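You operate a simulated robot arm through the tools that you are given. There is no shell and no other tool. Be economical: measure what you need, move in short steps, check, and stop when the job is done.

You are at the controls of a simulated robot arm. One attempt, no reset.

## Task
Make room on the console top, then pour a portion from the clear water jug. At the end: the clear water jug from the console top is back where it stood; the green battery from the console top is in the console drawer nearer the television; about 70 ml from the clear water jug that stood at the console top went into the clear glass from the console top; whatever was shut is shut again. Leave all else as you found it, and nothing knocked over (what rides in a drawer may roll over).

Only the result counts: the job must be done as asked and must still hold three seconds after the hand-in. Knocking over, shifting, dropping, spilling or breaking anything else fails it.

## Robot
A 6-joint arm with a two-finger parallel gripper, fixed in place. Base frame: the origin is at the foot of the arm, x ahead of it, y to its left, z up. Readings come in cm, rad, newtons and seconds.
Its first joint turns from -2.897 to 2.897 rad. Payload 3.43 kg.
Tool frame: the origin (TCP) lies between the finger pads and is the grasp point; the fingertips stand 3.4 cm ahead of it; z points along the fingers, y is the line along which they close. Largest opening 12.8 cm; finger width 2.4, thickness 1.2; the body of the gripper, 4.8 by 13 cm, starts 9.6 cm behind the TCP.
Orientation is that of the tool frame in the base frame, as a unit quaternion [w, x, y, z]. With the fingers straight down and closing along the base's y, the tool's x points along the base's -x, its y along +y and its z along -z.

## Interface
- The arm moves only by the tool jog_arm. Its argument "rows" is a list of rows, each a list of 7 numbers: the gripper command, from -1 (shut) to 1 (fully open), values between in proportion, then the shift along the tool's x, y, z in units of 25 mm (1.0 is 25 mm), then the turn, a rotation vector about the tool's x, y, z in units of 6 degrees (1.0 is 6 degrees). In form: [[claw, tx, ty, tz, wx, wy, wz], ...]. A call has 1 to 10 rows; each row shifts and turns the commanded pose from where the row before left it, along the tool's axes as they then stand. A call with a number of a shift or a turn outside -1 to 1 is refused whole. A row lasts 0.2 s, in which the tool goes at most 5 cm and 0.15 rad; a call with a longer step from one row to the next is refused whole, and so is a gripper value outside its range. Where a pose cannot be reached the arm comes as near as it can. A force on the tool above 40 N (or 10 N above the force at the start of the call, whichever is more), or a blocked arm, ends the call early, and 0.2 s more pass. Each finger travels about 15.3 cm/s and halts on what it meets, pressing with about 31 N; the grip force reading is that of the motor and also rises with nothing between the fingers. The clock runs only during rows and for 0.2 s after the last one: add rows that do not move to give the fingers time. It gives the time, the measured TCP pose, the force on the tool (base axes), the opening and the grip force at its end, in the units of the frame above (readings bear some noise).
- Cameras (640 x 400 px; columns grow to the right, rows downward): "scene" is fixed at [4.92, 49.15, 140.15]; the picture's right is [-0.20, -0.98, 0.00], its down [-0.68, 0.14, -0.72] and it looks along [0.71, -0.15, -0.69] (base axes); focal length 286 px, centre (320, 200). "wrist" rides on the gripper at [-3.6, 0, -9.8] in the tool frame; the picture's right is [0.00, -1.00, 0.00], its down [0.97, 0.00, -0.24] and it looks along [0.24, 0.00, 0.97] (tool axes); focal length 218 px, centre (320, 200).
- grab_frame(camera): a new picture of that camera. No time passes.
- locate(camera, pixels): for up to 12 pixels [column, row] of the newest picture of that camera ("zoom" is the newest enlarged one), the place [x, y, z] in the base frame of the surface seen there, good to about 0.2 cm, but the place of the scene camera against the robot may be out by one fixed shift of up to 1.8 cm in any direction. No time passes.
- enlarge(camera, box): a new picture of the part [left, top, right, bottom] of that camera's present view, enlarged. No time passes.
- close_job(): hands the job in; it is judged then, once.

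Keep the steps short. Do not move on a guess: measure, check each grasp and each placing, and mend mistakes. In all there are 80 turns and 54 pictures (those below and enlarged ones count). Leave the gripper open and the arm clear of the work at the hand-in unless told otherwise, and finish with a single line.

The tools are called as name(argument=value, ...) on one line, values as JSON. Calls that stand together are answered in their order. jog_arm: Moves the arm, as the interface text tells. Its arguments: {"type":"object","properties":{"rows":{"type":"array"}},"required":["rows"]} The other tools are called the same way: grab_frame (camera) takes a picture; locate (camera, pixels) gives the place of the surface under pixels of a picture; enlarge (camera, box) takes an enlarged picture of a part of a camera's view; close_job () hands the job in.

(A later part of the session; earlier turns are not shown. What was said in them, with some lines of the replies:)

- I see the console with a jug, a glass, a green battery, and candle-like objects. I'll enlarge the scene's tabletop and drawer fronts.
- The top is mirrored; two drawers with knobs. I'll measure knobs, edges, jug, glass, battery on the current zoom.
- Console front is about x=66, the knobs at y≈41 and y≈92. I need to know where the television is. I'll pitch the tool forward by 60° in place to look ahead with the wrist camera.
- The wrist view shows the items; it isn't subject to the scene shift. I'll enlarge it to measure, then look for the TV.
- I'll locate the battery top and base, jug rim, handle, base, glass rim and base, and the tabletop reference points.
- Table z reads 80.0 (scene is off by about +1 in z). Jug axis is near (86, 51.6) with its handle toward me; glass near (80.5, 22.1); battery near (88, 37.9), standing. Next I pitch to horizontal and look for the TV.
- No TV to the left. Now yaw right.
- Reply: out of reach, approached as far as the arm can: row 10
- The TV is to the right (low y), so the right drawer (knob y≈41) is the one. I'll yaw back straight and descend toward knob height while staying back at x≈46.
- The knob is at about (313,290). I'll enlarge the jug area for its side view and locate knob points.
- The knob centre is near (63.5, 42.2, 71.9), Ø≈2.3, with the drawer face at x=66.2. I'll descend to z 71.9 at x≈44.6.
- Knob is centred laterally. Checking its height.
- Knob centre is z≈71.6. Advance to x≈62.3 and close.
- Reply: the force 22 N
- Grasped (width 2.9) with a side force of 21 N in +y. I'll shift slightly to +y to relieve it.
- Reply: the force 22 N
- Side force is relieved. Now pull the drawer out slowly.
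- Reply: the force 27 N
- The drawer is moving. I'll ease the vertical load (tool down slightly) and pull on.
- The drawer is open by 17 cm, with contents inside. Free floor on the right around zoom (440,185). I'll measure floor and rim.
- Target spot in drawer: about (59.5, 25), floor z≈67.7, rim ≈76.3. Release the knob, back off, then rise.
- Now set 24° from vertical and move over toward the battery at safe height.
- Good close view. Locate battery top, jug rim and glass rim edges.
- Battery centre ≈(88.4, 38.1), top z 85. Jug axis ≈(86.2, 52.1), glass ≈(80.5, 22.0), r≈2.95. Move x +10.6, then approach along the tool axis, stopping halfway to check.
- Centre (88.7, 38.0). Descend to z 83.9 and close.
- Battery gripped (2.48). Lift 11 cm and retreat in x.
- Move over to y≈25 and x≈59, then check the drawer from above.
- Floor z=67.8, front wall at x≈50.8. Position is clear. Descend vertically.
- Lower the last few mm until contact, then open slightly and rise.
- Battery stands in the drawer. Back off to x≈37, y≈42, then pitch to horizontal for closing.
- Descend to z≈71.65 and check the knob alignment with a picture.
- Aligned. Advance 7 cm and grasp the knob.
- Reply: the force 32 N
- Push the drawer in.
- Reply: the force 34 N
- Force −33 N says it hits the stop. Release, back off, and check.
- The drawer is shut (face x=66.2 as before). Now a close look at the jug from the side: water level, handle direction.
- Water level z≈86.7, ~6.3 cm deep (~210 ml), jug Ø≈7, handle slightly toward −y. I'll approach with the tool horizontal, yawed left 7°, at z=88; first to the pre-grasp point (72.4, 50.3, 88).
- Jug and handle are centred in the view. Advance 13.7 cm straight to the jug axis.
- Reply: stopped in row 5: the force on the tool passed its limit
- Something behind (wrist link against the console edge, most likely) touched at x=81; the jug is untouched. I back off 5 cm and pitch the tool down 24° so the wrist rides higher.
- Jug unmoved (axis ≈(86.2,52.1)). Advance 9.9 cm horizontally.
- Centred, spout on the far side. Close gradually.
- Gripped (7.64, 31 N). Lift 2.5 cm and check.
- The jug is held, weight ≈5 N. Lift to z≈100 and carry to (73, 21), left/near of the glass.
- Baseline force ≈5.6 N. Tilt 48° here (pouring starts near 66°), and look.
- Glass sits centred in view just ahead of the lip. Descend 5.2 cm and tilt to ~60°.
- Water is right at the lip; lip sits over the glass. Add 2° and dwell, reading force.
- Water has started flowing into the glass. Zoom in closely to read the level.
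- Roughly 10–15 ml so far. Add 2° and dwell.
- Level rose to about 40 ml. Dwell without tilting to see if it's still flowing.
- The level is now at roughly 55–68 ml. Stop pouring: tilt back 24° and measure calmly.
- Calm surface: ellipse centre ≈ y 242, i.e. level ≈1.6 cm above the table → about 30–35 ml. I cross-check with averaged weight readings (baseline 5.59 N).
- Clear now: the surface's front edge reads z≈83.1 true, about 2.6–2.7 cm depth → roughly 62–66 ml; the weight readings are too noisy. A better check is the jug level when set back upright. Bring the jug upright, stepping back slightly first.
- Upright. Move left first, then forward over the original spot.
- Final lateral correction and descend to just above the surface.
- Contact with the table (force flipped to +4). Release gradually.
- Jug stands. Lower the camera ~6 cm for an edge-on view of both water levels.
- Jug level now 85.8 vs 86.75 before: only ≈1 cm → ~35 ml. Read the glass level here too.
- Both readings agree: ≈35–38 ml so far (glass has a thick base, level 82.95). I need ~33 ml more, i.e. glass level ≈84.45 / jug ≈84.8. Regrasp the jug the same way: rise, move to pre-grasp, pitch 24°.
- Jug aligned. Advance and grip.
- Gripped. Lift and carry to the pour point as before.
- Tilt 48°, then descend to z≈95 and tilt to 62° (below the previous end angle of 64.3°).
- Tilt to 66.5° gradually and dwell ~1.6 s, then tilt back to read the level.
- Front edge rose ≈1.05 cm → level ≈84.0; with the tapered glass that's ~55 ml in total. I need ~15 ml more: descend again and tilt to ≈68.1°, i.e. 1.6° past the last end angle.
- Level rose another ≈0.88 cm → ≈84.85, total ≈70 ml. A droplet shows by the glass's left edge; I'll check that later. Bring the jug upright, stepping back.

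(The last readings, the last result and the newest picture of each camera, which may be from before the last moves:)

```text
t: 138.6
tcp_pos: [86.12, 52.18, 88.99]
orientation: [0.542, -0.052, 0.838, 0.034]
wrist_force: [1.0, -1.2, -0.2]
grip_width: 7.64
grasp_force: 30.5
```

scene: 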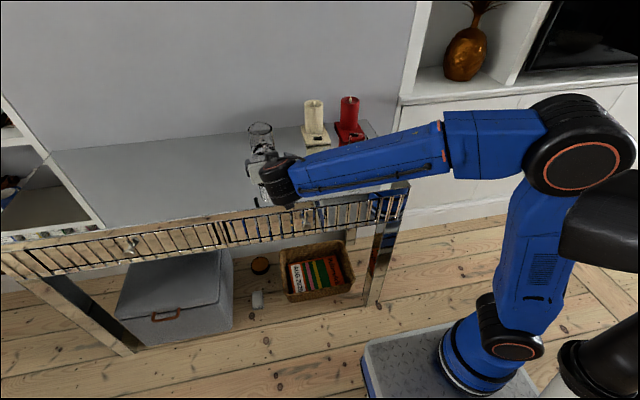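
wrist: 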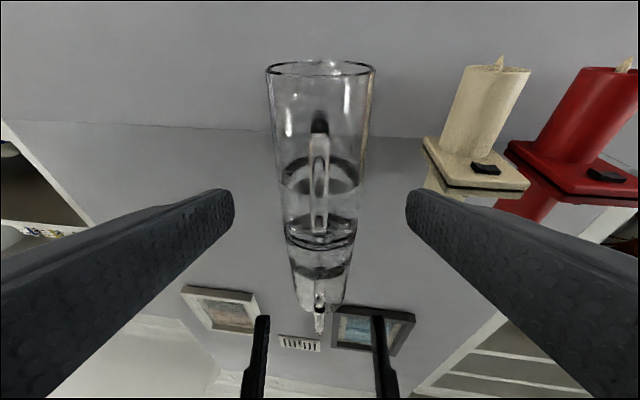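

Weight is now on the table (force ≈0). Release gradually and retreat along the approach, then take a view.

jog_arm(rows=[[0.22, 0, 0, 0, 0, 0, 0], [0.27, 0, 0, 0, 0, 0, 0], [0.35, 0, 0, 0, 0, 0, 0], [0.5, 0, 0, 0, 0, 0, 0], [0.65, 0, 0, 0, 0, 0, 0], [0.65, 0, 0, 0, 0, 0, 0]])

jog_arm(rows=[[0.65, 0.322, 0, -0.724, 0, 0, 0], [0.65, 0.322, 0, -0.724, 0, 0, 0], [0.65, 0.322, 0, -0.724, 0, 0, 0], [0.65, 0.322, 0, -0.724, 0, 0, 0], [0.65, 0.322, 0, -0.724, 0, 0, 0], [0.65, 0.322, 0, -0.724, 0, 0, 0], [0.65, 0.322, 0, -0.724, 0, 0, 0]])

jog_arm(rows=[[0.65, 0.3, 0, -0.724, 0, -1, 0], [0.65, 0.2, 0, -0.724, 0, -1, 0], [0.65, 0.1, 0, -0.724, 0, -1, 0], [0.65, 0, 0, -0.8, 0, -1, 0], [0.65, 0.6, -0.6, -0.8, 0, 0, 0], [0.65, 0.6, -0.6, -0.6, 0, 0, 0], [0.65, 0.6, -0.6, 0, 0, 0, 0], [0.65, 0.6, -0.6, 0, 0, 0, 0], [0.65, 0, -0.6, 0, 0, 0, 0]])

enlarge(camera="wrist", box=[230, 110, 350, 240])

locate(camera="zoom", pixels=[[275, 120], [275, 130], [275, 140], [275, 150], [275, 160], [310, 140], [215, 140], [275, 234]])

```text
t: 140.0
tcp_pos: [86.19, 52.22, 89.02]
orientation: [0.542, -0.052, 0.838, 0.034]
wrist_force: [0.4, -0.3, 0.3]
grip_width: 10.56
grasp_force: 0.1
```

```text
t: 141.6
tcp_pos: [72.29, 50.15, 89.04]
orientation: [0.542, -0.051, 0.838, 0.033]
wrist_force: [-0.8, -1.2, -0.2]
grip_width: 10.57
grasp_force: 0.0
```

```text
t: 143.6
tcp_pos: [62.38, 41.61, 83.47]
orientation: [0.704, -0.043, 0.707, 0.044]
wrist_force: [0.0, -1.1, 0.3]
grip_width: 10.56
grasp_force: 0.0
```

```text
3.08 times, centred on (290, 175) of wrist
```

zoom: 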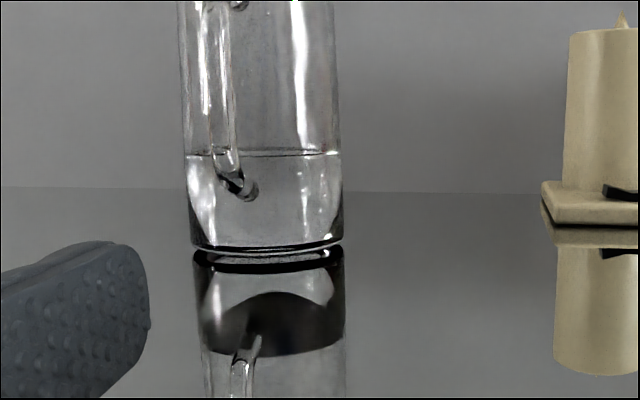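

```text
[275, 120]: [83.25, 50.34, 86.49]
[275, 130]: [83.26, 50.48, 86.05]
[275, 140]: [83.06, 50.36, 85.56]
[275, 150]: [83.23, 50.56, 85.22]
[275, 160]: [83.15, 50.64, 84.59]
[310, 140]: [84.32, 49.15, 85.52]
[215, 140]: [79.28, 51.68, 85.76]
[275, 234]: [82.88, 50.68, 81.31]
```

Jug level ≈84.85: a drop of ≈1.9 cm ≈ 65–69 ml. Check the glass here as well.

enlarge(camera="wrist", box=[430, 110, 610, 240])

locate(camera="zoom", pixels=[[280, 120], [280, 130], [280, 140], [280, 150], [280, 160], [280, 170], [330, 150], [240, 150], [280, 250], [280, 200]])

enlarge(camera="scene", box=[225, 90, 405, 220])

```text
3.08 times, centred on (520, 175) of wrist
```

zoom: 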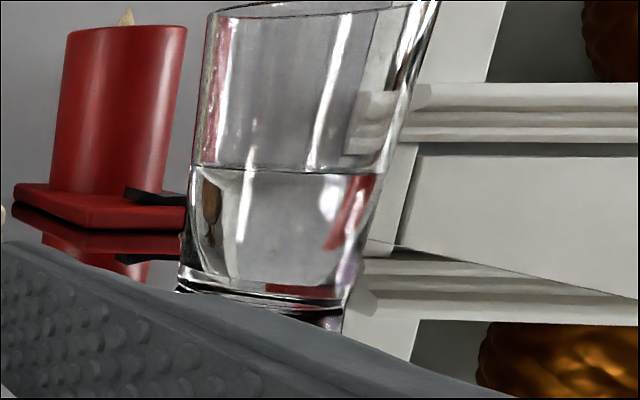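

```text
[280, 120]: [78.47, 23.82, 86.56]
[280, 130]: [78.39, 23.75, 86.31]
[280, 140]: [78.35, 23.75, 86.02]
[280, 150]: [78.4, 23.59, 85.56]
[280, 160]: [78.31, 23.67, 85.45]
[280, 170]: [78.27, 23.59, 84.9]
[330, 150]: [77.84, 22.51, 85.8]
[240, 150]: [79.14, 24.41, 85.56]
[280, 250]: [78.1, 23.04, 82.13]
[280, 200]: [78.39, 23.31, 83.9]
```

```text
3.08 times, centred on (315, 155) of scene
```

zoom: 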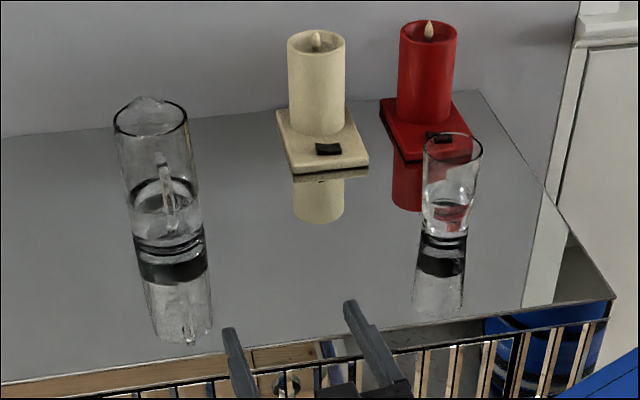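

Glass level ≈84.9 (≈70 ml, in agreement with the jug); no puddle visible, everything stands. Back the arm clear with the gripper open.

jog_arm(rows=[[1, 0, 0, -0.8, 0, 0, 0], [1, 0, 0, -0.8, 0, 0, 0], [1, 0, 0, -0.8, 0, 0, 0], [1, -0.8, 0, -0.8, 0, 0, 0], [1, -1, 0, 0, 0, 0, 0], [1, -1, 0, 0, 0, 0, 0], [1, -1, 0, 0, 0, 0, 0], [1, -1, 0, 0, 0, 0, 0], [1, 0, 0, 0, 0, 0, 0]])

grab_frame(camera="scene")

```text
t: 145.6
tcp_pos: [54.57, 40.35, 95.43]
orientation: [0.705, -0.044, 0.707, 0.043]
wrist_force: [0.5, -0.2, -0.2]
grip_width: 12.79
grasp_force: 0.1
```

```text
1 pictures are left
```

scene: 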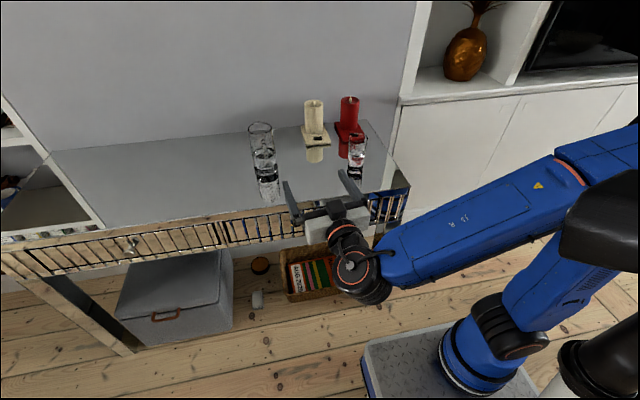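

Everything is in place, the drawer is shut and the arm is clear. Handing in.

close_job()

```text
The job is handed in.
```

The green battery is in the drawer nearer the television and the drawer is shut, about 70 ml (estimated from the water levels) is in the glass, and the jug is back in its place; I saw one stray droplet by the glass while pouring but no puddle afterwards.
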